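You operate a simulated robot arm through the tools that you are given. There is no shell and no other tool. Be economical: measure what you need, move in short steps, check, and stop when the job is done.

The job below is to be done with a simulated two-armed robot. You get a single attempt, and the scene is never put back.

## Task
Press and strap the blue carton stack, then put it back.
Fine: switch the strapper on, and off again after; one strap across the middle, laid under the bar on the two palm buttons.

The check looks at the end state, three seconds after you hand in, the way a careful person would. Anything else that was tipped, shoved, dropped, spilled or broken makes it a failure.

## Robot
Two 7-joint arms with two-finger parallel grippers on one trunk, on a base that drives. Base frame: it is fixed to the floor where the robot stands at the start and does not move with it; the origin is under the middle of the robot, x ahead of it, y to its left, z up. Readings come in m, rad, newtons and seconds.
The left shoulder is at the start at [0.02, 0.17, 1.128], the right one opposite. With the tool pointing down near the work surface each hand reaches from about 0.22 to 0.68 m from the robot's upright axis, wherever it stands, measured 20 degrees to its own side. Places, roughly: carton stack [1, 1.25, 0.75]; heat dial [0.7, -0.2, 0.9]; strapper power switch [0.6, 0, 0.8]; strapper table [1, 0.2, 0.8]. Payload 3.8 kg a hand.
The tool frame of a hand sits at the grasp point between the pads (the TCP): z along the fingers, y along the line on which they close. The tips reach 0.03 m beyond it. Largest opening 0.11 m; finger width 0.02, thickness 0.01; the body of the gripper, 0.048 by 0.112 m, starts 0.055 m behind the TCP.
Orientation is told as [roll, pitch, yaw] about the base's x, y, z axes, in that order, counted from this pose: with the fingers straight down and closing along the base's y, the tool's x points along the base's -x, its y along +y and its z along -z.

## Interface
- The arms move only by the tool step_arm. It takes "left_moves", "right_moves" or both (then of equal length, played together; a hand with none holds still); each is a list of rows, each a list of 7 numbers: the finger opening in mm, from 0 to 110, then the shift along the base's x, y, z in mm, then the turn, a rotation vector about the base's x, y, z in rad. In form: [[claw, x, y, z, ax, ay, az], ...]. A call has 1 to 8 rows; each row is the pose to reach, as a shift and turn from the pose commanded when the call began. Rows are played at 5 a second. More than 0.05 m and 0.15 rad between two rows, or a gripper value outside its range, and nothing of the call is played. Where a pose cannot be reached the arm comes as near as it can. A force on the tool above 60 N (or 10 N above the force at the start of the call, whichever is more), or a blocked arm, ends the call early, and 0.2 s more pass. Each finger travels about 0.072 m/s and halts on what it meets, pressing with about 30 N; the grip force reading is that of the motor and also rises with nothing between the fingers. The clock runs only during rows and for 0.2 s after the last one: add rows that repeat a pose to give the fingers time. The reply holds the time, the measured pose of the TCP, the force on the tool along the base axes, the opening and the grip force, in the units named above and with some noise, with the torque about the TCP (base axes, N m) and any sound that the robot's microphone picked up.
- Cameras (640 x 400 px; columns grow to the right, rows downward): "scene" is now at [0.1122, 0.0111, 1.2749]; the picture's right is [0.24, -0.97, 0.00], its down [-0.55, -0.13, -0.82] and it looks along [0.80, 0.19, -0.57] (base axes); focal length 248 px, centre (320, 200). "left" rides on the left gripper at [0.072, -0.017, -0.103] in its tool frame; the picture's right is [0.23, 0.97, 0.00], its down [-0.76, 0.18, -0.62] and it looks along [-0.61, 0.14, 0.78] (tool axes); focal length 222 px, centre (320, 200). "right" rides on the right gripper at [0.072, 0.017, -0.103] in its tool frame; the picture's right is [-0.23, 0.97, 0.00], its down [-0.76, -0.18, -0.62] and it looks along [-0.61, -0.14, 0.78] (tool axes); focal length 222 px, centre (320, 200). There is no depth. A picture from a camera that has moved, and an enlarged one, comes with that camera's place and axes in the base frame and with its lens. The place of the scene camera against the robot may be out by one fixed shift of up to 0.018 m in any direction.
- grab_frame(camera): a new picture of that camera. The clock stands still meanwhile.
- raise_lower(by): slides the trunk up (or, below 0, down) by that many m; the arms and the scene camera ride with it, the base frame stays. It gives what a move gives, with no picture.
- drive_base(legs): drives the robot by 1 to 6 legs, each [ahead, turn to the left] in m and rad, along the robot's own axes; the way and the turn of a leg run together, so that a leg with both is an arc; at most 1.5 m and 3.142 rad a leg. The arms and the cameras ride along, it lands a little off, and it stops where it bumps. It gives what a move gives.
- head_to(pan, tilt): turns the head with the scene camera to pan (to the left, within 1.396 rad either way) and tilt (down, from -0.506 to 1.204), counted from straight ahead of the robot. It gives what a move gives.
- inspect(camera, box): a new picture of the part [left, top, right, bottom] of that camera's present view, enlarged. The clock stands still meanwhile.
- sign_off(): hands the job in; it is judged then, once.

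Work in short steps. Places have to be worked out from the pictures, the camera data and where the tool is seen: move nearer, look again, correct. Check each grasp and each placing, and mend what went wrong. You have 120 turns and 88 pictures in all, those below and enlarged ones among them. Open the grippers and draw the arms clear of the work before you hand the job in, unless the task says otherwise; then end with one line.

The tools are called after "Request:" as name(argument=value, ...) on one line, values as JSON. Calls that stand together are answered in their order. step_arm: Moves the arms, as the interface text tells. Its arguments: {"type":"object","properties":{"left_moves":{"type":"array","items":{"type":"array","items":{"type":"number"}}},"right_moves":{"type":"array","items":{"type":"array","items":{"type":"number"}}}},"required":[]} The other tools are called the same way: raise_lower (by) slides the trunk up or down; drive_base (legs) drives the base; head_to (pan, tilt) turns the head that bears the scene camera; grab_frame (camera) takes a picture; inspect (camera, box) takes an enlarged picture of a part of a camera's view; sign_off () hands the job in.

At the start:

```text
time: 0.0
left_tool_pos: [0.4385, 0.3661, 1.1084]
left_tcp_rot: [0.0, 0.001, -0.001]
left_contact_force: [-0.5, 0.5, 0.1]
left_wrist_torque: [0.0, -0.03, -0.01]
left_opening: 0.11
left_grasp_force: 0.0
right_tool_pos: [0.4828, -0.0581, 1.054]
right_tcp_rot: [0.002, 0.0, 0.0]
right_contact_force: [0.0, -0.7, -0.5]
right_wrist_torque: [-0.01, -0.01, 0.0]
right_opening: 0.1099
right_grasp_force: 0.0
trunk travel left (down, up): [-0.225, 0.345]
robot x, y, heading: [-0.0036, -0.0008, -0.001]
head pan, tilt: [0.239, 0.604]
```

scene: 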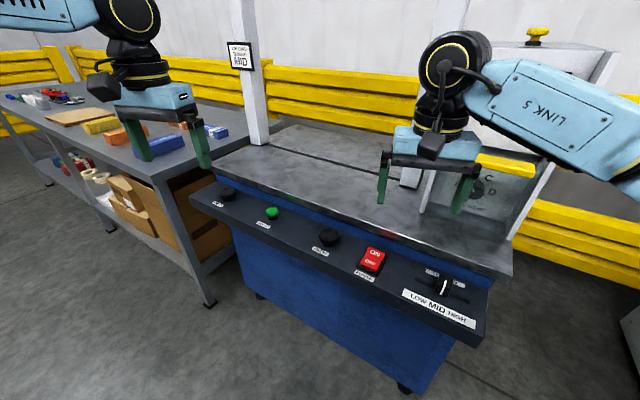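
right: 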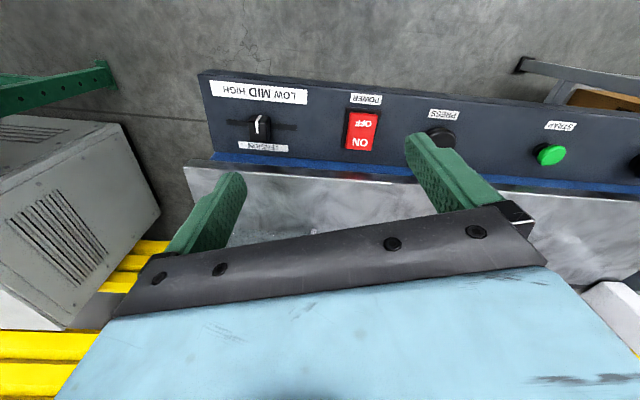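
left: 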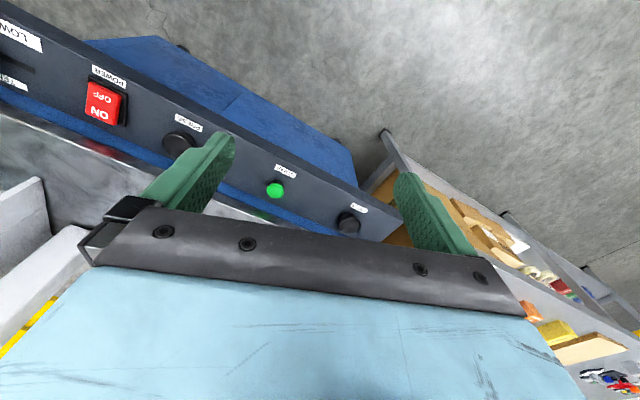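

The first picture shows a strapper with a panel: two black palm buttons, a green one (STRAP), a power rocker and a tension slider, plus a sign by the post. I enlarge the panel and the bench.

Request:
inspect(camera="scene", box=[190, 170, 510, 370])

Request:
inspect(camera="scene", box=[0, 30, 290, 211])

Request:
head_to(pan=-0.15, tilt=0.35)

Request:
grab_frame(camera="scene")

```text
2.00 times, centred on (350, 270) of scene
camera zoom: at [0.1122, 0.0111, 1.2749], right [0.24, -0.97, 0.0], down [-0.55, -0.13, -0.82], along [0.8, 0.19, -0.57], focal length 497 px, centre (260, 60)
```

zoom: 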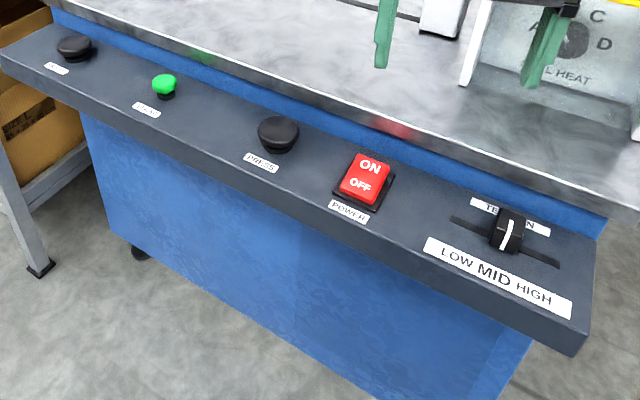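

```text
2.21 times, centred on (145, 120) of scene
camera zoom: at [0.1122, 0.0111, 1.2749], right [0.24, -0.97, 0.0], down [-0.55, -0.13, -0.82], along [0.8, 0.19, -0.57], focal length 548 px, centre (706, 375)
```

zoom: 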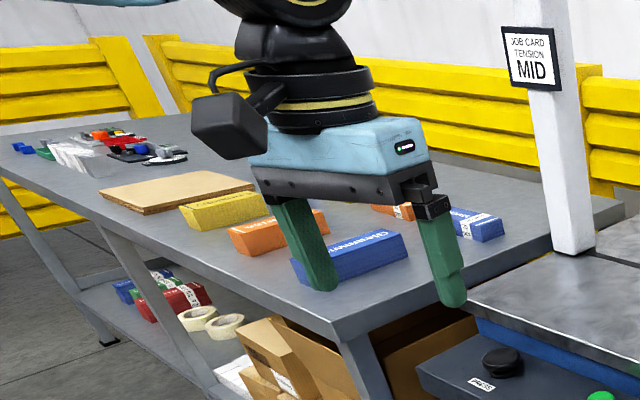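

```text
time: 0.9
left_tool_pos: [0.4386, 0.3666, 1.1084]
left_tcp_rot: [-0.001, 0.001, 0.001]
left_contact_force: [0.7, -0.1, -0.2]
left_wrist_torque: [0.0, -0.03, 0.0]
left_opening: 0.1098
left_grasp_force: 0.1
right_tool_pos: [0.4828, -0.058, 1.0541]
right_tcp_rot: [-0.001, 0.0, 0.0]
right_contact_force: [-0.6, 0.4, -0.4]
right_wrist_torque: [0.01, 0.01, 0.0]
right_opening: 0.1101
right_grasp_force: 0.1
trunk travel left (down, up): [-0.225, 0.345]
robot x, y, heading: [-0.0016, -0.0005, -0.003]
head pan, tilt: [-0.15, 0.351]
```

```text
82 pictures are left
camera scene: at [0.1185, -0.0237, 1.2979], right [-0.15, -0.99, 0.0], down [-0.34, 0.05, -0.94], along [0.93, -0.14, -0.34], focal length 248 px, centre (320, 200)
```

scene: 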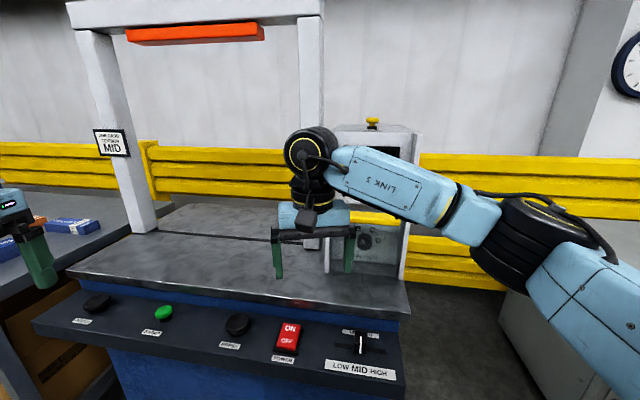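

The strapper has a gantry with an orange press bar over a slot in the table, and the job card says tension MID. I look at the dial closely and then pan to the bench.

Request:
inspect(camera="scene", box=[320, 190, 420, 290])

Request:
inspect(camera="scene", box=[200, 290, 420, 400])

Request:
head_to(pan=0.9, tilt=0.5)

Request:
grab_frame(camera="scene")

```text
4.00 times, centred on (370, 240) of scene
camera zoom: at [0.1185, -0.0237, 1.2979], right [-0.15, -0.99, 0.0], down [-0.34, 0.05, -0.94], along [0.93, -0.14, -0.34], focal length 994 px, centre (120, 40)
```

zoom: 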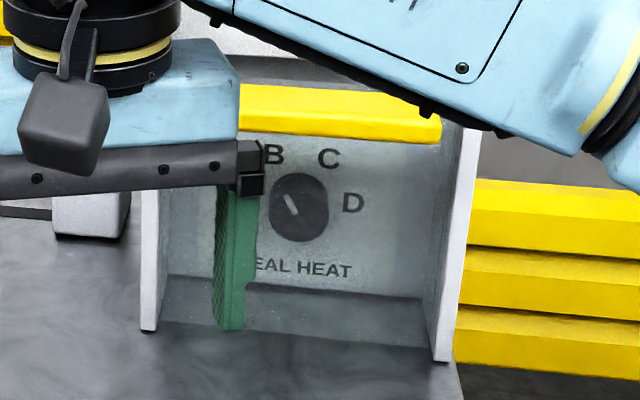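

```text
2.91 times, centred on (310, 345) of scene
camera zoom: at [0.1185, -0.0237, 1.2979], right [-0.15, -0.99, 0.0], down [-0.34, 0.05, -0.94], along [0.93, -0.14, -0.34], focal length 723 px, centre (349, -222)
```

zoom: 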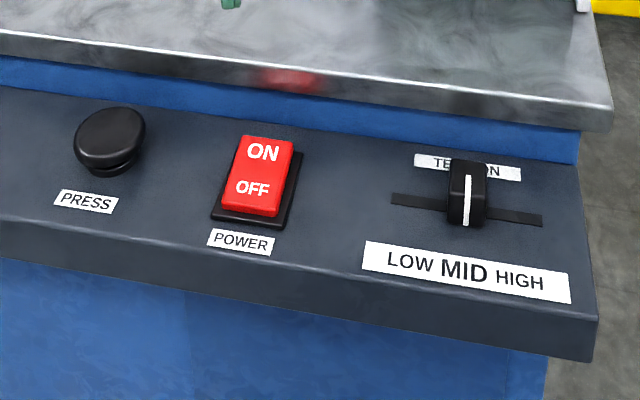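

```text
time: 2.2
left_tool_pos: [0.4394, 0.366, 1.1084]
left_tcp_rot: [-0.001, 0.001, -0.001]
left_contact_force: [-0.1, 1.0, -0.2]
left_wrist_torque: [0.03, -0.02, 0.05]
left_opening: 0.1099
left_grasp_force: 0.1
right_tool_pos: [0.4826, -0.0587, 1.0544]
right_tcp_rot: [-0.001, 0.0, 0.0]
right_contact_force: [0.6, 0.2, -0.2]
right_wrist_torque: [0.03, 0.02, -0.01]
right_opening: 0.1101
right_grasp_force: 0.0
trunk travel left (down, up): [-0.225, 0.345]
robot x, y, heading: [0.0006, -0.0022, -0.005]
head pan, tilt: [0.901, 0.499]
```

```text
79 pictures are left
camera scene: at [0.083, 0.0615, 1.2843], right [0.78, -0.62, 0.0], down [-0.3, -0.37, -0.88], along [0.55, 0.69, -0.48], focal length 248 px, centre (320, 200)
```

scene: 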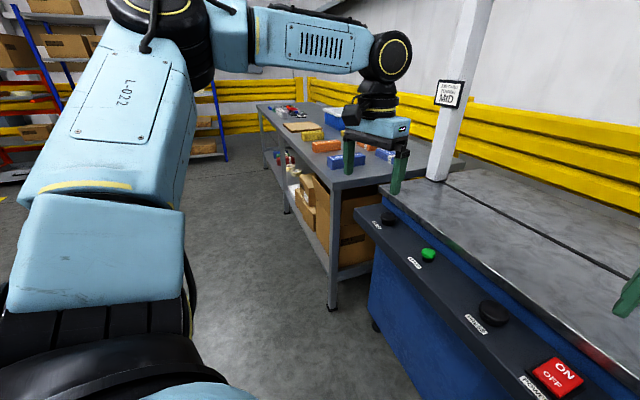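

The tension slider already stands at MID, and the dial is behind a guard, so I leave both. From the pixel work, the strapper and bench are turned by about -0.34 rad, with their front edge about 0.5 m away. I drive along the front to the bench.

Request:
drive_base(legs=[[0, 1.23], [1.25, 0], [0, -1.57]])

Request:
head_to(pan=0.0, tilt=0.65)

Request:
grab_frame(camera="scene")

```text
time: 15.3
left_tool_pos: [0.9734, 1.3619, 1.1084]
left_tcp_rot: [0.001, 0.001, -0.359]
left_contact_force: [-0.7, -0.7, -0.3]
left_wrist_torque: [0.0, -0.01, -0.01]
left_opening: 0.1098
left_grasp_force: 0.0
right_tool_pos: [0.8652, 0.9494, 1.0544]
right_tcp_rot: [0.0, -0.001, -0.36]
right_contact_force: [0.1, 0.0, 0.2]
right_wrist_torque: [-0.02, 0.02, 0.0]
right_opening: 0.11
right_grasp_force: 0.1
trunk travel left (down, up): [-0.225, 0.345]
robot x, y, heading: [0.4321, 1.1715, -0.357]
head pan, tilt: [0.901, 0.499]
```

```text
time: 16.5
left_tool_pos: [0.972, 1.3614, 1.1086]
left_tcp_rot: [0.0, 0.0, -0.358]
left_contact_force: [-0.7, -0.3, 0.2]
left_wrist_torque: [0.0, 0.03, -0.03]
left_opening: 0.1099
left_grasp_force: 0.1
right_tool_pos: [0.8658, 0.9493, 1.0544]
right_tcp_rot: [-0.001, 0.0, -0.359]
right_contact_force: [0.3, -0.7, 0.6]
right_wrist_torque: [0.0, 0.0, 0.0]
right_opening: 0.1099
right_grasp_force: 0.1
trunk travel left (down, up): [-0.225, 0.345]
robot x, y, heading: [0.4317, 1.1753, -0.354]
head pan, tilt: [0.0, 0.649]
```

```text
78 pictures are left
camera scene: at [0.54, 1.1256, 1.2709], right [-0.35, -0.94, 0.0], down [-0.57, 0.21, -0.8], along [0.75, -0.28, -0.6], focal length 248 px, centre (320, 200)
```

scene: 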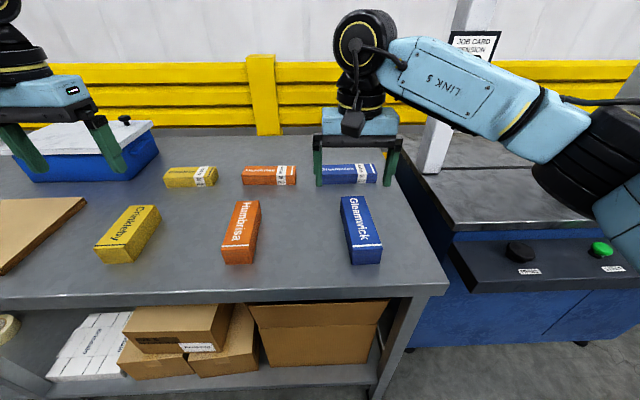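

Two rows of cartons show, with a blue one in each, so I enlarge both.

Request:
inspect(camera="scene", box=[200, 150, 400, 275])

Request:
inspect(camera="right", box=[0, 0, 640, 400])

```text
3.20 times, centred on (300, 212) of scene
camera zoom: at [0.54, 1.1256, 1.2709], right [-0.35, -0.94, 0.0], down [-0.57, 0.21, -0.8], along [0.75, -0.28, -0.6], focal length 795 px, centre (384, 160)
```

zoom: 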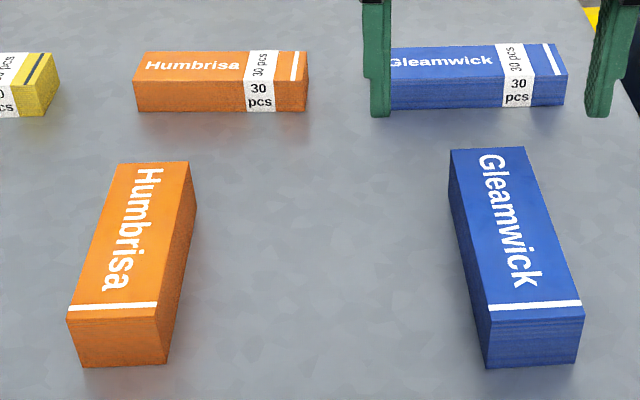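

```text
1.00 times, centred on (320, 200) of right (not enlarged: the box is as wide or as high as the picture)
camera zoom: at [0.8042, 0.9912, 1.1572], right [0.55, 0.83, 0.0], down [0.65, -0.43, 0.62], along [0.52, -0.35, -0.78], focal length 222 px, centre (320, 200)
```

zoom: 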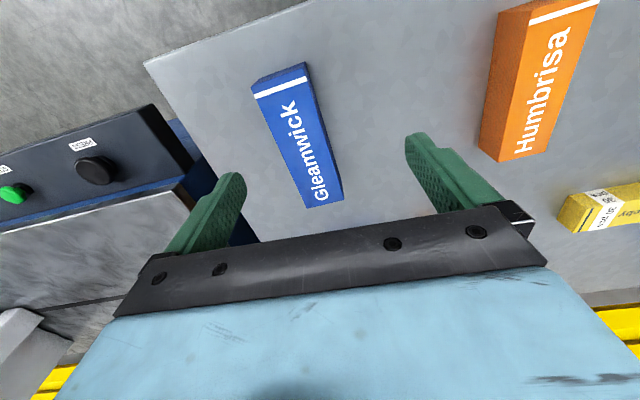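

The front Gleamwick stack is the unstrapped one, because the back row already carries "30 pcs" bands. Its long axis points at about -0.29 rad. Triangulation puts its centre near (0.89, 0.90) with its top near 0.9. I move the right hand over it, lower it a little and look.

Request:
step_arm(right_moves=[[110, 14, -25, 0, 0, 0, 0.03], [110, 28, -50, 0, 0, 0, 0.06], [110, 28, -50, 0, 0, 0, 0.06]])

Request:
grab_frame(camera="right")

Request:
grab_frame(camera="scene")

```text
time: 17.3
left_tool_pos: [0.9721, 1.3617, 1.1088]
left_tcp_rot: [0.001, 0.0, -0.358]
left_contact_force: [0.7, -0.2, 0.9]
left_wrist_torque: [-0.02, 0.01, -0.02]
left_opening: 0.1102
left_grasp_force: 0.0
right_tool_pos: [0.8939, 0.8977, 1.0531]
right_tcp_rot: [0.001, 0.0, -0.298]
right_contact_force: [0.1, 0.1, -0.6]
right_wrist_torque: [0.0, -0.02, -0.02]
right_opening: 0.11
right_grasp_force: 0.0
trunk travel left (down, up): [-0.225, 0.345]
robot x, y, heading: [0.4353, 1.173, -0.361]
head pan, tilt: [0.0, 0.649]
```

```text
75 pictures are left
camera right: at [0.8302, 0.9375, 1.1567], right [0.5, 0.86, 0.0], down [0.68, -0.39, 0.62], along [0.54, -0.31, -0.78], focal length 222 px, centre (320, 200)
```

right: 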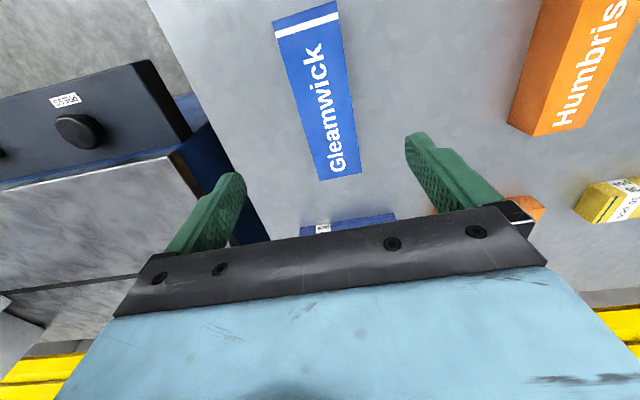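

```text
74 pictures are left
camera scene: at [0.54, 1.1256, 1.2709], right [-0.35, -0.94, 0.0], down [-0.57, 0.21, -0.8], along [0.75, -0.28, -0.6], focal length 248 px, centre (320, 200)
```

scene: 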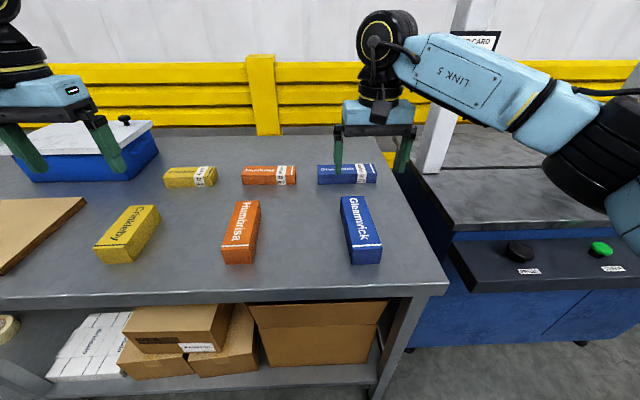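

The two cameras agree on a stack top near z 0.88 and a centre near (0.906, 0.901), with size about 0.062 × 0.19 × 0.05. The yaw is matched, so I shift 12 mm, go down to TCP 0.95 and check.

Request:
step_arm(right_moves=[[110, 12, 3, -35, 0, 0, 0], [110, 12, 3, -70, 0, 0, 0], [110, 12, 3, -103, 0, 0, 0], [110, 12, 3, -103, 0, 0, 0]])

Request:
grab_frame(camera="right")

Request:
inspect(camera="scene", box=[280, 120, 440, 280])

```text
time: 18.3
left_tool_pos: [0.9724, 1.3617, 1.1083]
left_tcp_rot: [-0.001, 0.0, -0.357]
left_contact_force: [-0.6, 0.0, -0.6]
left_wrist_torque: [0.0, 0.04, 0.01]
left_opening: 0.1099
left_grasp_force: 0.1
right_tool_pos: [0.9065, 0.9023, 0.948]
right_tcp_rot: [0.0, 0.0, -0.299]
right_contact_force: [-0.3, 0.3, 0.0]
right_wrist_torque: [-0.03, -0.05, 0.0]
right_opening: 0.1098
right_grasp_force: 0.0
trunk travel left (down, up): [-0.225, 0.345]
robot x, y, heading: [0.4387, 1.1768, -0.353]
head pan, tilt: [0.0, 0.649]
```

```text
73 pictures are left
camera right: at [0.8441, 0.9406, 1.052], right [0.5, 0.86, 0.0], down [0.68, -0.39, 0.62], along [0.54, -0.31, -0.78], focal length 222 px, centre (320, 200)
```

right: 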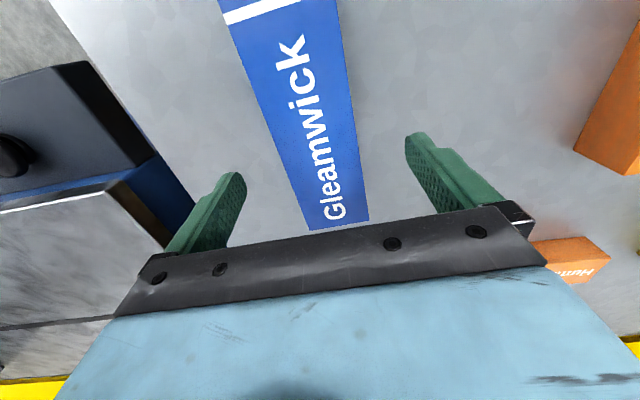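

```text
2.50 times, centred on (360, 200) of scene
camera zoom: at [0.5398, 1.1256, 1.271], right [-0.35, -0.94, 0.0], down [-0.57, 0.21, -0.8], along [0.75, -0.28, -0.6], focal length 621 px, centre (220, 200)
```

zoom: 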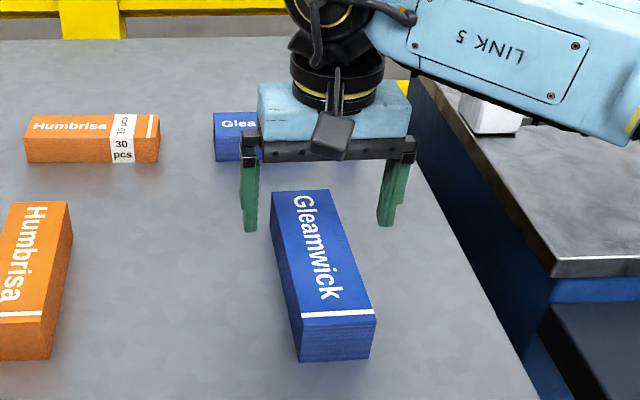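

Two hand views put the top at z 0.900, the centre at (0.902, 0.904), the width at 0.059, the length at 0.174 and the height at about 0.047, so the bench is near 0.853. I go down beside it to TCP 0.89.

Request:
step_arm(right_moves=[[110, -5, 2, -20, 0, 0, 0.01], [110, -5, 2, -40, 0, 0, 0.01], [110, -5, 2, -57, 0, 0, 0.01], [110, -5, 2, -57, 0, 0, 0.01]])

Request:
inspect(camera="scene", box=[280, 120, 440, 280])

Request:
grab_frame(camera="right")

```text
time: 19.3
left_tool_pos: [0.9728, 1.362, 1.1064]
left_tcp_rot: [0.0, 0.0, -0.358]
left_contact_force: [-0.2, -1.1, 0.5]
left_wrist_torque: [-0.02, -0.03, 0.0]
left_opening: 0.1101
left_grasp_force: 0.1
right_tool_pos: [0.9014, 0.9038, 0.8922]
right_tcp_rot: [0.0, 0.001, -0.288]
right_contact_force: [0.2, 0.3, -0.3]
right_wrist_torque: [-0.01, -0.02, 0.02]
right_opening: 0.1101
right_grasp_force: 0.0
trunk travel left (down, up): [-0.225, 0.345]
robot x, y, heading: [0.4328, 1.1779, -0.362]
head pan, tilt: [0.0, 0.649]
```

```text
2.50 times, centred on (360, 200) of scene
camera zoom: at [0.54, 1.1256, 1.2709], right [-0.35, -0.94, 0.0], down [-0.57, 0.21, -0.8], along [0.75, -0.28, -0.6], focal length 621 px, centre (220, 200)
```

zoom: 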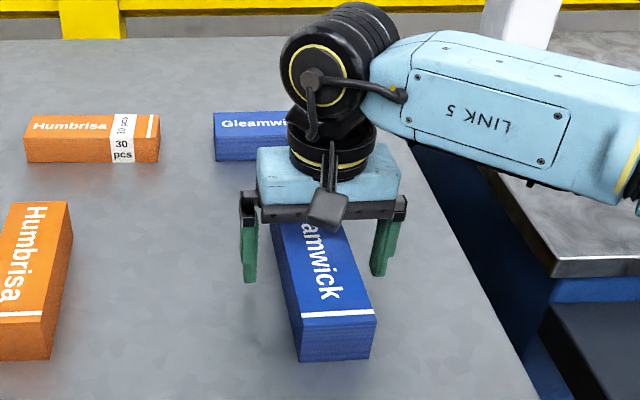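

```text
70 pictures are left
camera right: at [0.8376, 0.9414, 0.9959], right [0.5, 0.87, 0.0], down [0.68, -0.39, 0.62], along [0.54, -0.31, -0.78], focal length 222 px, centre (320, 200)
```

right: 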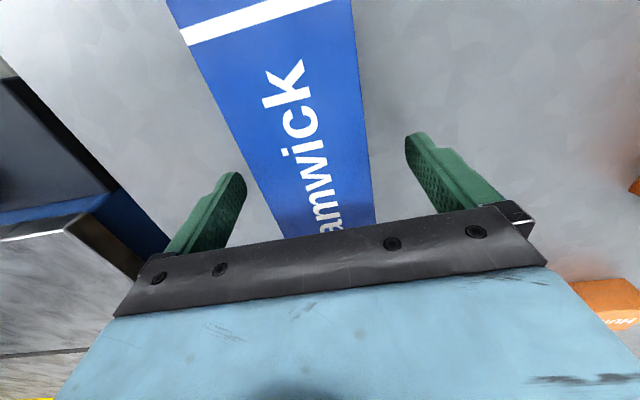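

The fingers straddle the stack with equal gaps. I want the tips close to the bench so that every layer is held, so I go down in small steps and watch the force.

Request:
step_arm(right_moves=[[110, 0, 0, -3, 0, 0, 0], [110, 0, 0, -5, 0, 0, 0], [110, 0, 0, -5, 0, 0, 0]])

Request:
inspect(camera="scene", box=[320, 170, 400, 230])

```text
time: 20.1
left_tool_pos: [0.9735, 1.3624, 1.1081]
left_tcp_rot: [-0.001, -0.001, -0.358]
left_contact_force: [-0.7, 0.7, 0.0]
left_wrist_torque: [-0.01, 0.01, 0.02]
left_opening: 0.11
left_grasp_force: 0.0
right_tool_pos: [0.9002, 0.9036, 0.8876]
right_tcp_rot: [0.0, 0.001, -0.288]
right_contact_force: [-0.2, -0.6, 0.3]
right_wrist_torque: [0.05, 0.0, 0.0]
right_opening: 0.1099
right_grasp_force: 0.0
trunk travel left (down, up): [-0.225, 0.345]
robot x, y, heading: [0.4332, 1.1715, -0.357]
head pan, tilt: [0.0, 0.649]
```

```text
6.67 times, centred on (360, 200) of scene
camera zoom: at [0.54, 1.1255, 1.2709], right [-0.35, -0.94, 0.0], down [-0.57, 0.21, -0.8], along [0.75, -0.28, -0.6], focal length 1657 px, centre (53, 200)
```

zoom: 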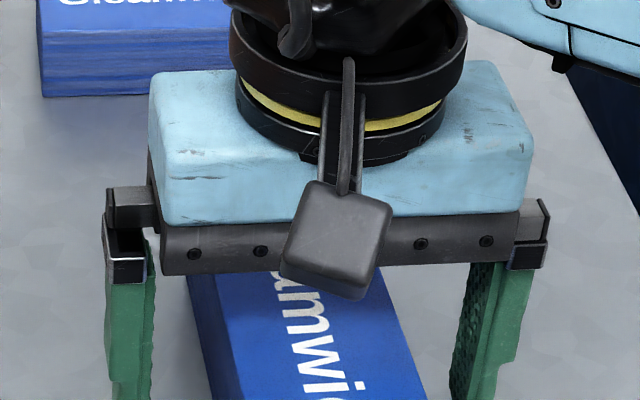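

No contact yet. I lower 2 mm at a time to find the bench.

Request:
step_arm(right_moves=[[110, 0, 0, -2, 0, 0, 0], [110, 0, 0, -4, 0, 0, 0], [110, 0, 0, -4, 0, 0, 0]])

```text
time: 20.9
left_tool_pos: [0.973, 1.3615, 1.1089]
left_tcp_rot: [0.0, -0.001, -0.358]
left_contact_force: [0.7, -0.4, 0.0]
left_wrist_torque: [-0.02, -0.02, -0.01]
left_opening: 0.11
left_grasp_force: 0.0
right_tool_pos: [0.9004, 0.9049, 0.8835]
right_tcp_rot: [0.001, -0.001, -0.291]
right_contact_force: [0.5, -0.5, -0.4]
right_wrist_torque: [0.04, 0.0, 0.01]
right_opening: 0.1099
right_grasp_force: 0.1
trunk travel left (down, up): [-0.225, 0.345]
robot x, y, heading: [0.4336, 1.1713, -0.361]
head pan, tilt: [0.0, 0.649]
```

Still no contact, with the tips at 0.8535. I try a little further.

Request:
step_arm(right_moves=[[110, 0, 0, -2, 0, 0, 0], [110, 0, 0, -4, 0, 0, 0], [110, 0, 0, -4, 0, 0, 0]])

Request:
inspect(camera="scene", box=[320, 180, 400, 260])

```text
time: 21.7
left_tool_pos: [0.9736, 1.3619, 1.1083]
left_tcp_rot: [-0.001, 0.0, -0.357]
left_contact_force: [0.1, 0.0, 0.6]
left_wrist_torque: [0.01, 0.04, 0.02]
left_opening: 0.11
left_grasp_force: 0.0
right_tool_pos: [0.9, 0.9036, 0.8803]
right_tcp_rot: [-0.002, 0.0, -0.288]
right_contact_force: [0.1, -0.3, -0.2]
right_wrist_torque: [0.0, -0.01, -0.02]
right_opening: 0.11
right_grasp_force: 0.1
trunk travel left (down, up): [-0.225, 0.345]
robot x, y, heading: [0.4361, 1.1705, -0.358]
head pan, tilt: [0.0, 0.649]
```

```text
5.00 times, centred on (360, 220) of scene
camera zoom: at [0.54, 1.1255, 1.2709], right [-0.35, -0.94, 0.0], down [-0.57, 0.21, -0.8], along [0.75, -0.28, -0.6], focal length 1243 px, centre (120, 100)
```

zoom: 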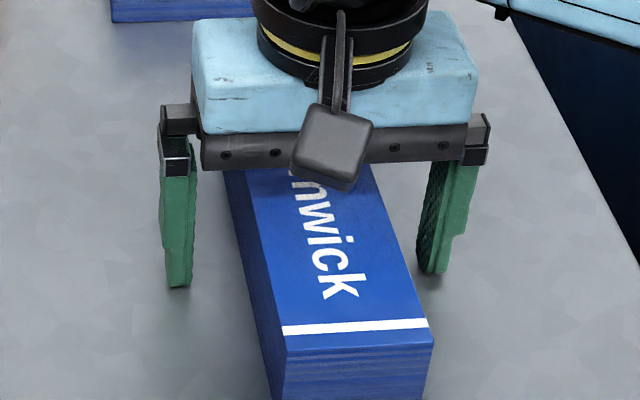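

The shadows suggest a few more millimetres, so I keep going down in 2 mm steps.

Request:
step_arm(right_moves=[[110, 0, 0, -2, 0, 0, 0], [110, 0, 0, -4, 0, 0, 0], [110, 0, 0, -6, 0, 0, 0], [110, 0, 0, -6, 0, 0, 0]])

```text
time: 22.7
left_tool_pos: [0.9705, 1.3624, 1.1104]
left_tcp_rot: [0.0, -0.004, -0.357]
left_contact_force: [0.0, -0.9, 0.0]
left_wrist_torque: [-0.02, -0.01, -0.03]
left_opening: 0.1099
left_grasp_force: 0.1
right_tool_pos: [0.9006, 0.9043, 0.8803]
right_tcp_rot: [0.001, -0.009, -0.289]
right_contact_force: [-0.9, -4.9, 36.4]
right_wrist_torque: [-1.07, 0.66, 0.34]
right_opening: 0.1102
right_grasp_force: 0.1
trunk travel left (down, up): [-0.225, 0.345]
robot x, y, heading: [0.4345, 1.1741, -0.358]
head pan, tilt: [0.0, 0.649]
```

Bench contact: the tips touch at TCP 0.880, so the bench is at 0.850. I back off to about 1.5 mm clear and close on the stack.

Request:
step_arm(right_moves=[[110, 0, 0, 7, 0, 0, 0], [90, 0, 0, 7, 0, 0, 0], [75, 0, 0, 7, 0, 0, 0], [65, 0, 0, 7, 0, 0, 0], [55, 0, 0, 7, 0, 0, 0], [45, 0, 0, 7, 0, 0, 0], [45, 0, 0, 7, 0, 0, 0]])

Request:
grab_frame(camera="right")

```text
time: 24.3
left_tool_pos: [0.9723, 1.3616, 1.1076]
left_tcp_rot: [0.0, 0.001, -0.359]
left_contact_force: [-1.6, -0.2, -0.5]
left_wrist_torque: [0.0, 0.0, -0.03]
left_opening: 0.11
left_grasp_force: 0.1
right_tool_pos: [0.8999, 0.904, 0.8824]
right_tcp_rot: [0.0, 0.001, -0.288]
right_contact_force: [0.8, 0.4, 0.0]
right_wrist_torque: [0.01, -0.01, -0.02]
right_opening: 0.0596
right_grasp_force: 30.3
trunk travel left (down, up): [-0.225, 0.345]
robot x, y, heading: [0.4315, 1.172, -0.358]
head pan, tilt: [0.0, 0.649]
```

```text
67 pictures are left
camera right: at [0.8367, 0.9417, 0.9854], right [0.5, 0.87, 0.0], down [0.68, -0.39, 0.62], along [0.54, -0.31, -0.78], focal length 222 px, centre (320, 200)
```

right: 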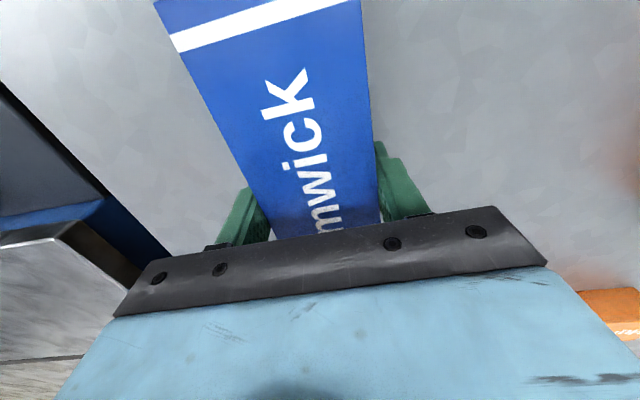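

Gripped at 59.6 mm and 30 N. Home is TCP (0.900, 0.904, 0.8815), yaw -0.288. I lift straight up.

Request:
step_arm(right_moves=[[45, 0, 0, 15, 0, 0, 0], [45, 0, 0, 40, 0, 0, 0], [45, 0, 0, 80, 0, 0, 0], [45, 0, 0, 120, 0, 0, 0], [45, 0, 0, 150, 0, 0, 0], [45, 0, 0, 150, 0, 0, 0]])

Request:
grab_frame(camera="scene")

```text
time: 25.7
left_tool_pos: [0.9735, 1.3626, 1.1074]
left_tcp_rot: [-0.002, 0.0, -0.357]
left_contact_force: [0.2, 0.7, 0.6]
left_wrist_torque: [0.01, 0.01, 0.0]
left_opening: 0.1101
left_grasp_force: 0.0
right_tool_pos: [0.9, 0.9042, 1.0324]
right_tcp_rot: [0.0, 0.001, -0.288]
right_contact_force: [0.3, -0.9, -2.2]
right_wrist_torque: [-0.02, 0.01, 0.03]
right_opening: 0.0599
right_grasp_force: 30.0
trunk travel left (down, up): [-0.225, 0.345]
robot x, y, heading: [0.4331, 1.171, -0.357]
head pan, tilt: [0.0, 0.649]
```

```text
66 pictures are left
camera scene: at [0.5403, 1.1254, 1.2709], right [-0.35, -0.94, 0.0], down [-0.57, 0.21, -0.8], along [0.75, -0.28, -0.6], focal length 248 px, centre (320, 200)
```

scene: 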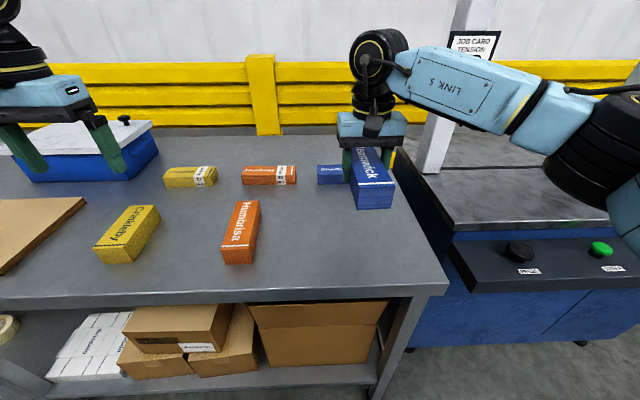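

The stack hangs level and weighs about 2 N. The robot must move about 0.75 m to its right along the front to face the strapper, and the way is clear at this height.

Request:
drive_base(legs=[[0, -1.571], [0.72, 0], [0, 1.571]])

Request:
head_to(pan=0.0, tilt=0.6)

Request:
grab_frame(camera="scene")

Request:
grab_frame(camera="right")

Request:
grab_frame(camera="left")

```text
time: 37.2
left_tool_pos: [0.7171, 0.6801, 1.1091]
left_tcp_rot: [0.0, -0.001, -0.416]
left_contact_force: [-0.5, 0.2, -0.1]
left_wrist_torque: [0.0, -0.01, 0.04]
left_opening: 0.1099
left_grasp_force: 0.1
right_tool_pos: [0.6195, 0.227, 1.0313]
right_tcp_rot: [0.0, -0.001, -0.346]
right_contact_force: [0.1, 0.5, -1.6]
right_wrist_torque: [-0.01, 0.07, 0.0]
right_opening: 0.0599
right_grasp_force: 29.7
trunk travel left (down, up): [-0.225, 0.345]
robot x, y, heading: [0.1667, 0.5262, -0.413]
head pan, tilt: [0.0, 0.649]
```

```text
time: 37.9
left_tool_pos: [0.7179, 0.6789, 1.1076]
left_tcp_rot: [-0.001, 0.0, -0.418]
left_contact_force: [0.7, -0.4, 0.5]
left_wrist_torque: [0.02, 0.04, -0.04]
left_opening: 0.11
left_grasp_force: 0.0
right_tool_pos: [0.6168, 0.2275, 1.0313]
right_tcp_rot: [0.001, 0.0, -0.346]
right_contact_force: [0.4, -0.2, -2.1]
right_wrist_torque: [0.01, 0.02, 0.02]
right_opening: 0.0595
right_grasp_force: 30.1
trunk travel left (down, up): [-0.225, 0.345]
robot x, y, heading: [0.1684, 0.5248, -0.42]
head pan, tilt: [0.0, 0.6]
```

```text
65 pictures are left
camera scene: at [0.2742, 0.4684, 1.2752], right [-0.41, -0.91, 0.0], down [-0.52, 0.23, -0.82], along [0.75, -0.33, -0.57], focal length 248 px, centre (320, 200)
```

scene: 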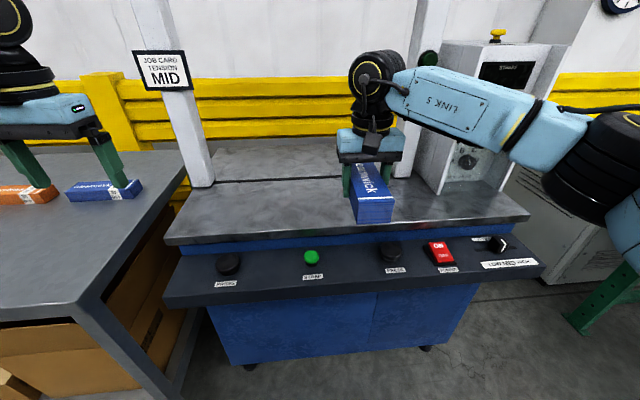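

```text
64 pictures are left
camera right: at [0.5566, 0.2689, 1.1346], right [0.55, 0.84, 0.0], down [0.66, -0.43, 0.62], along [0.52, -0.34, -0.78], focal length 222 px, centre (320, 200)
```

right: 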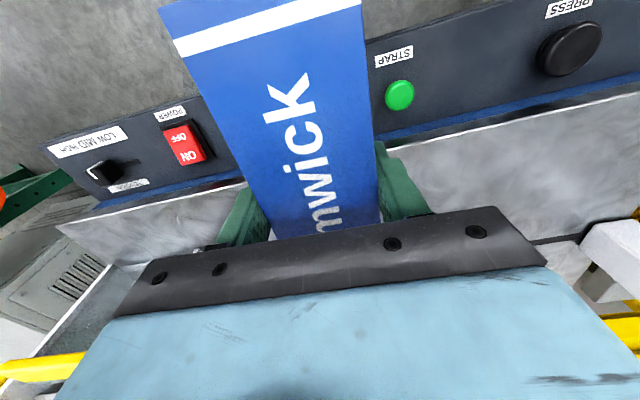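

```text
63 pictures are left
camera left: at [0.6448, 0.6944, 1.211], right [0.19, 0.98, 0.0], down [0.77, -0.15, 0.62], along [0.61, -0.12, -0.78], focal length 222 px, centre (320, 200)
```

left: 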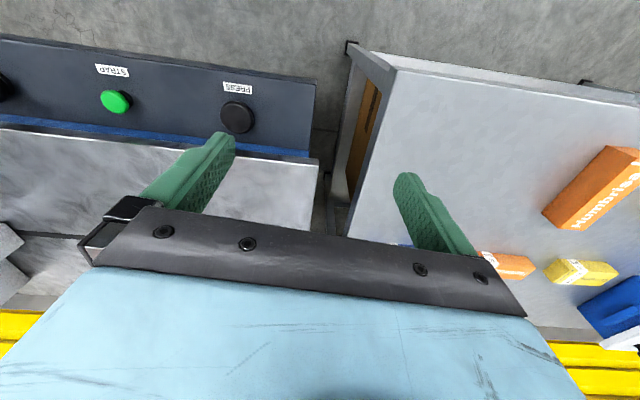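

I triangulated the panel: left PRESS (0.752, 0.512, 0.786), STRAP (0.688, 0.312), right PRESS (0.617, 0.111), POWER (0.565, -0.006), machine yaw about -0.325. The slot centre is near (0.99, 0.20), so I must come closer, and first I look down to see how much room the base has.

Request:
head_to(pan=0.0, tilt=1.2)

Request:
grab_frame(camera="scene")

```text
time: 38.9
left_tool_pos: [0.7175, 0.6789, 1.108]
left_tcp_rot: [0.0, 0.001, -0.417]
left_contact_force: [0.4, -0.1, 0.1]
left_wrist_torque: [0.0, -0.03, -0.01]
left_opening: 0.11
left_grasp_force: 0.1
right_tool_pos: [0.6196, 0.2272, 1.0324]
right_tcp_rot: [-0.001, 0.002, -0.348]
right_contact_force: [0.0, -0.1, -2.4]
right_wrist_torque: [-0.03, -0.03, 0.04]
right_opening: 0.06
right_grasp_force: 30.0
trunk travel left (down, up): [-0.225, 0.345]
robot x, y, heading: [0.1665, 0.5248, -0.416]
head pan, tilt: [0.0, 1.201]
```

```text
62 pictures are left
camera scene: at [0.2445, 0.4816, 1.2306], right [-0.41, -0.91, 0.0], down [-0.85, 0.38, -0.36], along [0.33, -0.15, -0.93], focal length 248 px, centre (320, 200)
```

scene: 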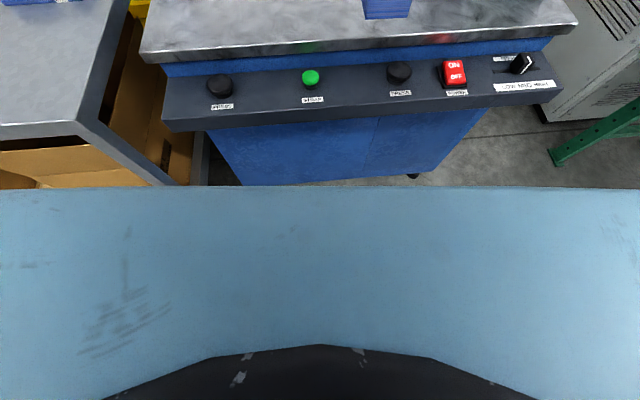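

That blue surface is my own chest plate, about 0.17 m ahead of the axis, so there is room to close in. To keep the arms clear of the left post I shift 0.17 m left along the front and square up to the machine. I drive straight in only after that.

Request:
drive_base(legs=[[0, 1.662], [0.17, 0], [0, -1.571]])

```text
time: 48.1
left_tool_pos: [0.7553, 0.8853, 1.1087]
left_tcp_rot: [0.001, 0.0, -0.326]
left_contact_force: [0.7, -0.2, 0.3]
left_wrist_torque: [0.03, -0.05, -0.02]
left_opening: 0.1101
left_grasp_force: 0.0
right_tool_pos: [0.6967, 0.4263, 1.0308]
right_tcp_rot: [-0.001, 0.0, -0.256]
right_contact_force: [0.4, 0.1, -1.7]
right_wrist_torque: [0.02, 0.02, 0.01]
right_opening: 0.0598
right_grasp_force: 29.6
trunk travel left (down, up): [-0.225, 0.345]
robot x, y, heading: [0.2204, 0.6764, -0.327]
head pan, tilt: [0.0, 1.201]
```

I am squared up at heading -0.327. Now I go forward 0.2 m and look.

Request:
drive_base(legs=[[0.2, 0]])

Request:
head_to(pan=-0.2, tilt=0.55)

Request:
grab_frame(camera="scene")

Request:
grab_frame(camera="right")

```text
time: 49.7
left_tool_pos: [0.9458, 0.8233, 1.1076]
left_tcp_rot: [-0.001, -0.001, -0.322]
left_contact_force: [0.5, -0.3, 0.2]
left_wrist_torque: [0.03, 0.03, 0.05]
left_opening: 0.1102
left_grasp_force: 0.0
right_tool_pos: [0.8903, 0.3637, 1.0315]
right_tcp_rot: [0.0, 0.001, -0.252]
right_contact_force: [0.3, 0.2, -2.2]
right_wrist_torque: [0.0, 0.07, -0.02]
right_opening: 0.0597
right_grasp_force: 29.6
trunk travel left (down, up): [-0.225, 0.345]
robot x, y, heading: [0.4153, 0.6093, -0.319]
head pan, tilt: [0.0, 1.201]
```

```text
time: 50.8
left_tool_pos: [0.9452, 0.8236, 1.1087]
left_tcp_rot: [0.0, 0.001, -0.322]
left_contact_force: [-0.1, 0.3, -0.2]
left_wrist_torque: [-0.01, 0.01, -0.02]
left_opening: 0.11
left_grasp_force: 0.0
right_tool_pos: [0.889, 0.3631, 1.0312]
right_tcp_rot: [0.001, -0.001, -0.252]
right_contact_force: [-0.4, 0.6, -2.5]
right_wrist_torque: [-0.02, 0.0, 0.04]
right_opening: 0.0598
right_grasp_force: 30.0
trunk travel left (down, up): [-0.225, 0.345]
robot x, y, heading: [0.4151, 0.615, -0.32]
head pan, tilt: [-0.201, 0.55]
```

```text
61 pictures are left
camera scene: at [0.5166, 0.5534, 1.2796], right [-0.5, -0.87, 0.0], down [-0.45, 0.26, -0.85], along [0.74, -0.42, -0.52], focal length 248 px, centre (320, 200)
```

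scene: 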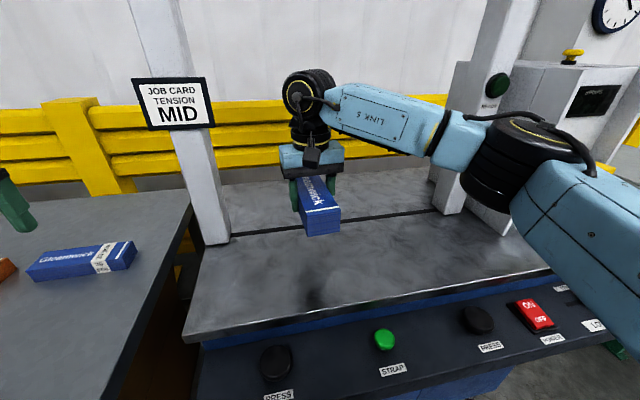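

```text
60 pictures are left
camera right: at [0.8239, 0.3991, 1.1348], right [0.46, 0.89, 0.0], down [0.69, -0.36, 0.62], along [0.55, -0.29, -0.78], focal length 222 px, centre (320, 200)
```

right: 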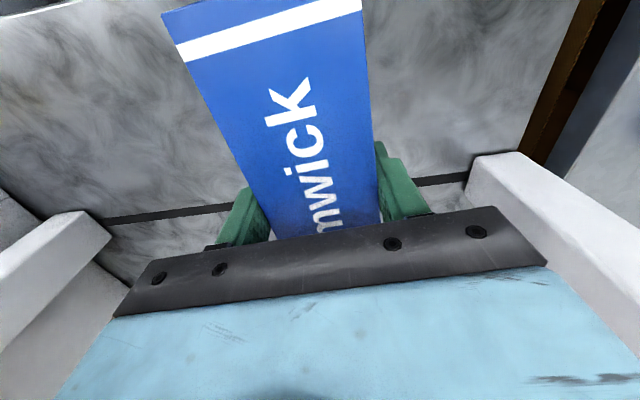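

The slot line lies at machine x ≈ 0.866 and the posts' midpoint at machine y ≈ 0.516, so the target for the stack is about (0.986, 0.213), yaw -0.325. That is at the limit of reach, so I drive 0.08 m further in.

Request:
drive_base(legs=[[0.08, 0]])

Request:
inspect(camera="scene", box=[400, 0, 640, 150])

```text
time: 51.8
left_tool_pos: [1.0205, 0.7992, 1.1085]
left_tcp_rot: [-0.001, 0.001, -0.323]
left_contact_force: [0.8, -1.0, 0.0]
left_wrist_torque: [0.01, 0.03, 0.0]
left_opening: 0.1101
left_grasp_force: 0.1
right_tool_pos: [0.9645, 0.3382, 1.0319]
right_tcp_rot: [-0.002, 0.002, -0.251]
right_contact_force: [-0.1, -0.6, -1.9]
right_wrist_torque: [0.03, 0.01, -0.02]
right_opening: 0.0599
right_grasp_force: 30.1
trunk travel left (down, up): [-0.225, 0.345]
robot x, y, heading: [0.489, 0.5873, -0.319]
head pan, tilt: [-0.201, 0.55]
```

```text
2.67 times, centred on (520, 75) of scene
camera zoom: at [0.5924, 0.5281, 1.2796], right [-0.5, -0.87, 0.0], down [-0.45, 0.26, -0.85], along [0.74, -0.43, -0.52], focal length 663 px, centre (-213, 533)
```

zoom: 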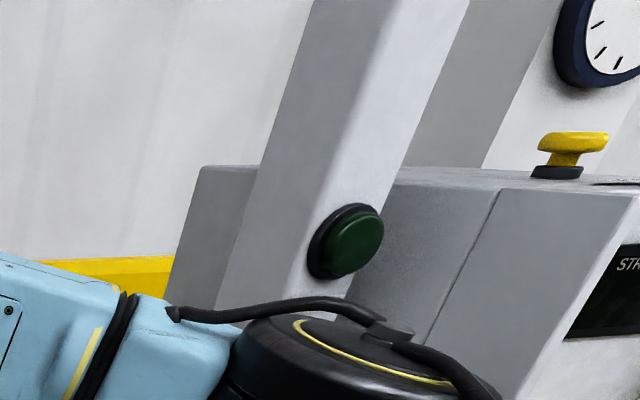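

The dark green lamp on the post is a power indicator, off for now. I move the stack over the slot centre and align its yaw.

Request:
step_arm(right_moves=[[45, 7, -42, 0, 0, 0, -0.025], [45, 14, -84, 0, 0, 0, -0.05], [45, 21, -125, 0, 0, 0, -0.074], [45, 21, -125, -30, 0, 0, -0.074], [45, 21, -125, -60, 0, 0, -0.074], [45, 21, -125, -90, 0, 0, -0.074], [45, 21, -125, -90, 0, 0, -0.074]])

Request:
grab_frame(camera="right")

Request:
grab_frame(camera="scene")

```text
time: 53.4
left_tool_pos: [1.02, 0.7984, 1.1074]
left_tcp_rot: [0.002, 0.001, -0.322]
left_contact_force: [-0.6, -1.0, -0.6]
left_wrist_torque: [0.0, -0.02, 0.0]
left_opening: 0.1101
left_grasp_force: 0.1
right_tool_pos: [0.9861, 0.2129, 0.9417]
right_tcp_rot: [0.0, 0.001, -0.327]
right_contact_force: [-0.1, -1.0, -2.4]
right_wrist_torque: [0.02, 0.03, 0.03]
right_opening: 0.0597
right_grasp_force: 30.2
trunk travel left (down, up): [-0.225, 0.345]
robot x, y, heading: [0.4869, 0.5865, -0.321]
head pan, tilt: [-0.201, 0.55]
```

```text
58 pictures are left
camera right: at [0.9236, 0.2528, 1.0444], right [0.53, 0.85, 0.0], down [0.66, -0.41, 0.62], along [0.53, -0.33, -0.78], focal length 222 px, centre (320, 200)
```

right: 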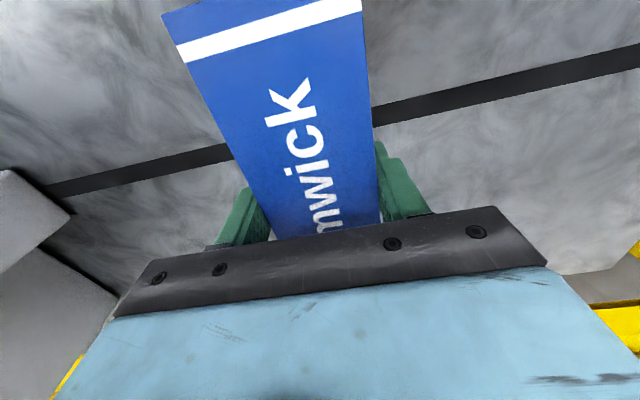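

```text
57 pictures are left
camera scene: at [0.5913, 0.5284, 1.2797], right [-0.5, -0.87, 0.0], down [-0.45, 0.26, -0.85], along [0.74, -0.43, -0.52], focal length 248 px, centre (320, 200)
```

scene: 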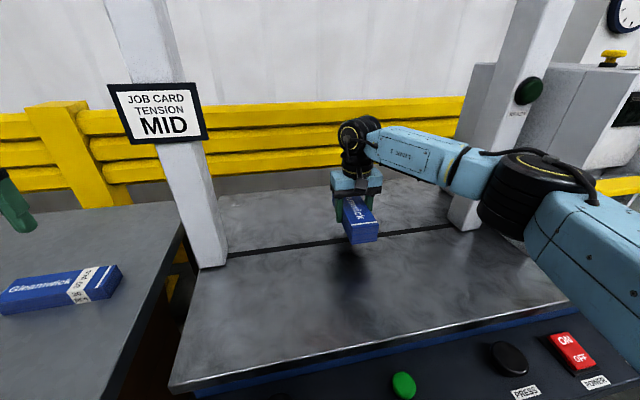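

The slot line seen from both heights confirms table z ≈ 0.85, and the TCP is on it at machine x 0.867. I lower to just above the surface, then feel for it.

Request:
step_arm(right_moves=[[45, 0, 0, -30, 0, 0, 0], [45, 0, 0, -50, 0, 0, 0], [45, 0, 0, -56, 0, 0, 0], [45, 0, 0, -58, 0, 0, 0], [45, 0, 0, -60, 0, 0, 0], [45, 0, 0, -60, 0, 0, 0]])

Request:
head_to(pan=-0.2, tilt=0.0)

Request:
grab_frame(camera="scene")

```text
time: 54.8
left_tool_pos: [1.0201, 0.7977, 1.1085]
left_tcp_rot: [-0.001, 0.001, -0.323]
left_contact_force: [-0.2, 0.2, 0.0]
left_wrist_torque: [0.01, -0.03, -0.02]
left_opening: 0.11
left_grasp_force: 0.0
right_tool_pos: [0.9849, 0.214, 0.8816]
right_tcp_rot: [0.001, 0.003, -0.323]
right_contact_force: [0.1, 0.0, -2.0]
right_wrist_torque: [-0.01, 0.03, 0.0]
right_opening: 0.0599
right_grasp_force: 30.1
trunk travel left (down, up): [-0.225, 0.345]
robot x, y, heading: [0.4879, 0.587, -0.317]
head pan, tilt: [-0.201, 0.55]
```

```text
time: 55.8
left_tool_pos: [1.0197, 0.7976, 1.1076]
left_tcp_rot: [0.001, 0.0, -0.321]
left_contact_force: [0.0, -0.8, -0.1]
left_wrist_torque: [0.02, -0.01, -0.04]
left_opening: 0.11
left_grasp_force: 0.1
right_tool_pos: [0.9853, 0.2134, 0.8814]
right_tcp_rot: [0.0, -0.001, -0.326]
right_contact_force: [0.0, 0.2, -2.6]
right_wrist_torque: [-0.01, -0.02, 0.0]
right_opening: 0.0598
right_grasp_force: 30.0
trunk travel left (down, up): [-0.225, 0.345]
robot x, y, heading: [0.4879, 0.5907, -0.323]
head pan, tilt: [-0.201, 0.0]
```

```text
56 pictures are left
camera scene: at [0.5916, 0.5282, 1.3303], right [-0.5, -0.87, 0.0], down [0.0, 0.0, -1.0], along [0.87, -0.5, 0.0], focal length 248 px, centre (320, 200)
```

scene: 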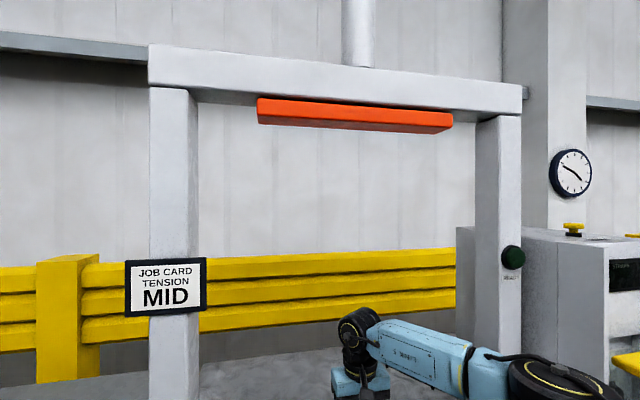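

The bar is centred over machine y 0.514, which matches. The weight is still on the hand, so I lower 1 mm at a time until it lands.

Request:
step_arm(right_moves=[[45, 0, 0, -1, 0, 0, 0], [45, 0, 0, -2, 0, 0, 0], [45, 0, 0, -3, 0, 0, 0], [45, 0, 0, -3, 0, 0, 0]])

```text
time: 56.8
left_tool_pos: [1.0203, 0.7975, 1.1083]
left_tcp_rot: [0.001, -0.002, -0.321]
left_contact_force: [-0.6, 0.7, -0.4]
left_wrist_torque: [-0.01, -0.03, 0.05]
left_opening: 0.1103
left_grasp_force: 0.0
right_tool_pos: [0.9863, 0.2142, 0.8804]
right_tcp_rot: [0.001, -0.007, -0.326]
right_contact_force: [5.0, -6.3, 18.4]
right_wrist_torque: [0.07, 0.74, 0.25]
right_opening: 0.0597
right_grasp_force: 29.9
trunk travel left (down, up): [-0.225, 0.345]
robot x, y, heading: [0.4892, 0.5897, -0.324]
head pan, tilt: [-0.201, 0.0]
```

It has landed on the table at z 0.85. I relax by 2 mm, open the fingers and lift away straight up.

Request:
step_arm(right_moves=[[60, 0, 0, 2, 0, 0, 0], [75, 0, 0, 2, 0, 0, 0], [90, 0, 0, 2, 0, 0, 0], [100, 0, 0, 2, 0, 0, 0], [100, 0, 0, 40, 0, 0, 0], [100, 0, 0, 85, 0, 0, 0], [100, 0, 0, 130, 0, 0, 0], [100, 0, 0, 130, 0, 0, 0]])

Request:
grab_frame(camera="right")

```text
time: 58.6
left_tool_pos: [1.0198, 0.7977, 1.108]
left_tcp_rot: [0.0, 0.002, -0.321]
left_contact_force: [0.2, 0.3, 0.5]
left_wrist_torque: [0.01, 0.0, 0.0]
left_opening: 0.11
left_grasp_force: 0.1
right_tool_pos: [0.9843, 0.2128, 1.0088]
right_tcp_rot: [-0.001, 0.002, -0.325]
right_contact_force: [0.3, 0.6, -0.9]
right_wrist_torque: [0.02, 0.02, 0.01]
right_opening: 0.0999
right_grasp_force: 0.1
trunk travel left (down, up): [-0.225, 0.345]
robot x, y, heading: [0.4872, 0.5906, -0.318]
head pan, tilt: [-0.201, 0.0]
```

```text
55 pictures are left
camera right: at [0.9218, 0.2533, 1.1119], right [0.53, 0.85, 0.0], down [0.67, -0.41, 0.62], along [0.53, -0.33, -0.78], focal length 222 px, centre (320, 200)
```

right: 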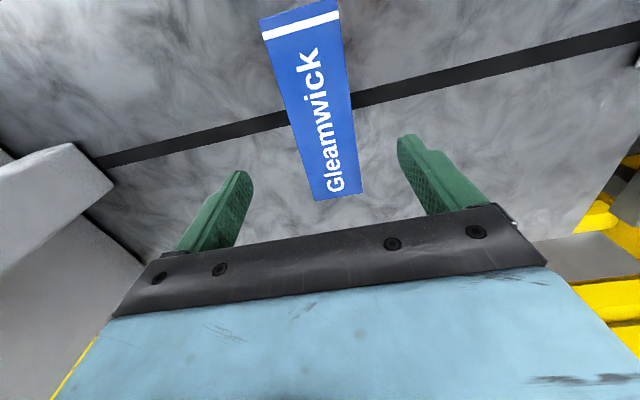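

The stack stands square across the slot. I enlarge the picture to check that the slot crosses its mid-length.

Request:
inspect(camera="right", box=[200, 0, 440, 220])

```text
1.82 times, centred on (320, 110) of right
camera zoom: at [0.9218, 0.2533, 1.1119], right [0.53, 0.85, 0.0], down [0.67, -0.41, 0.62], along [0.53, -0.33, -0.78], focal length 404 px, centre (320, 364)
```

zoom: 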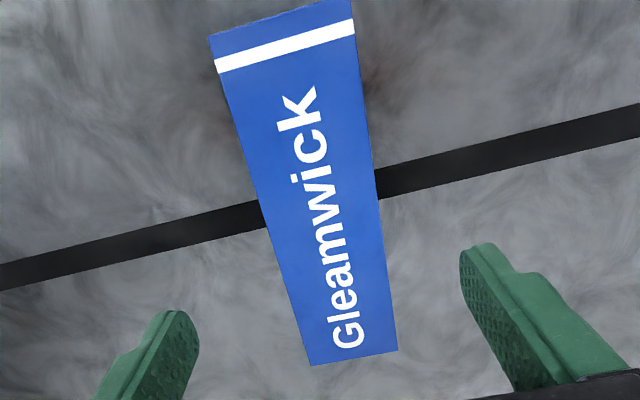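

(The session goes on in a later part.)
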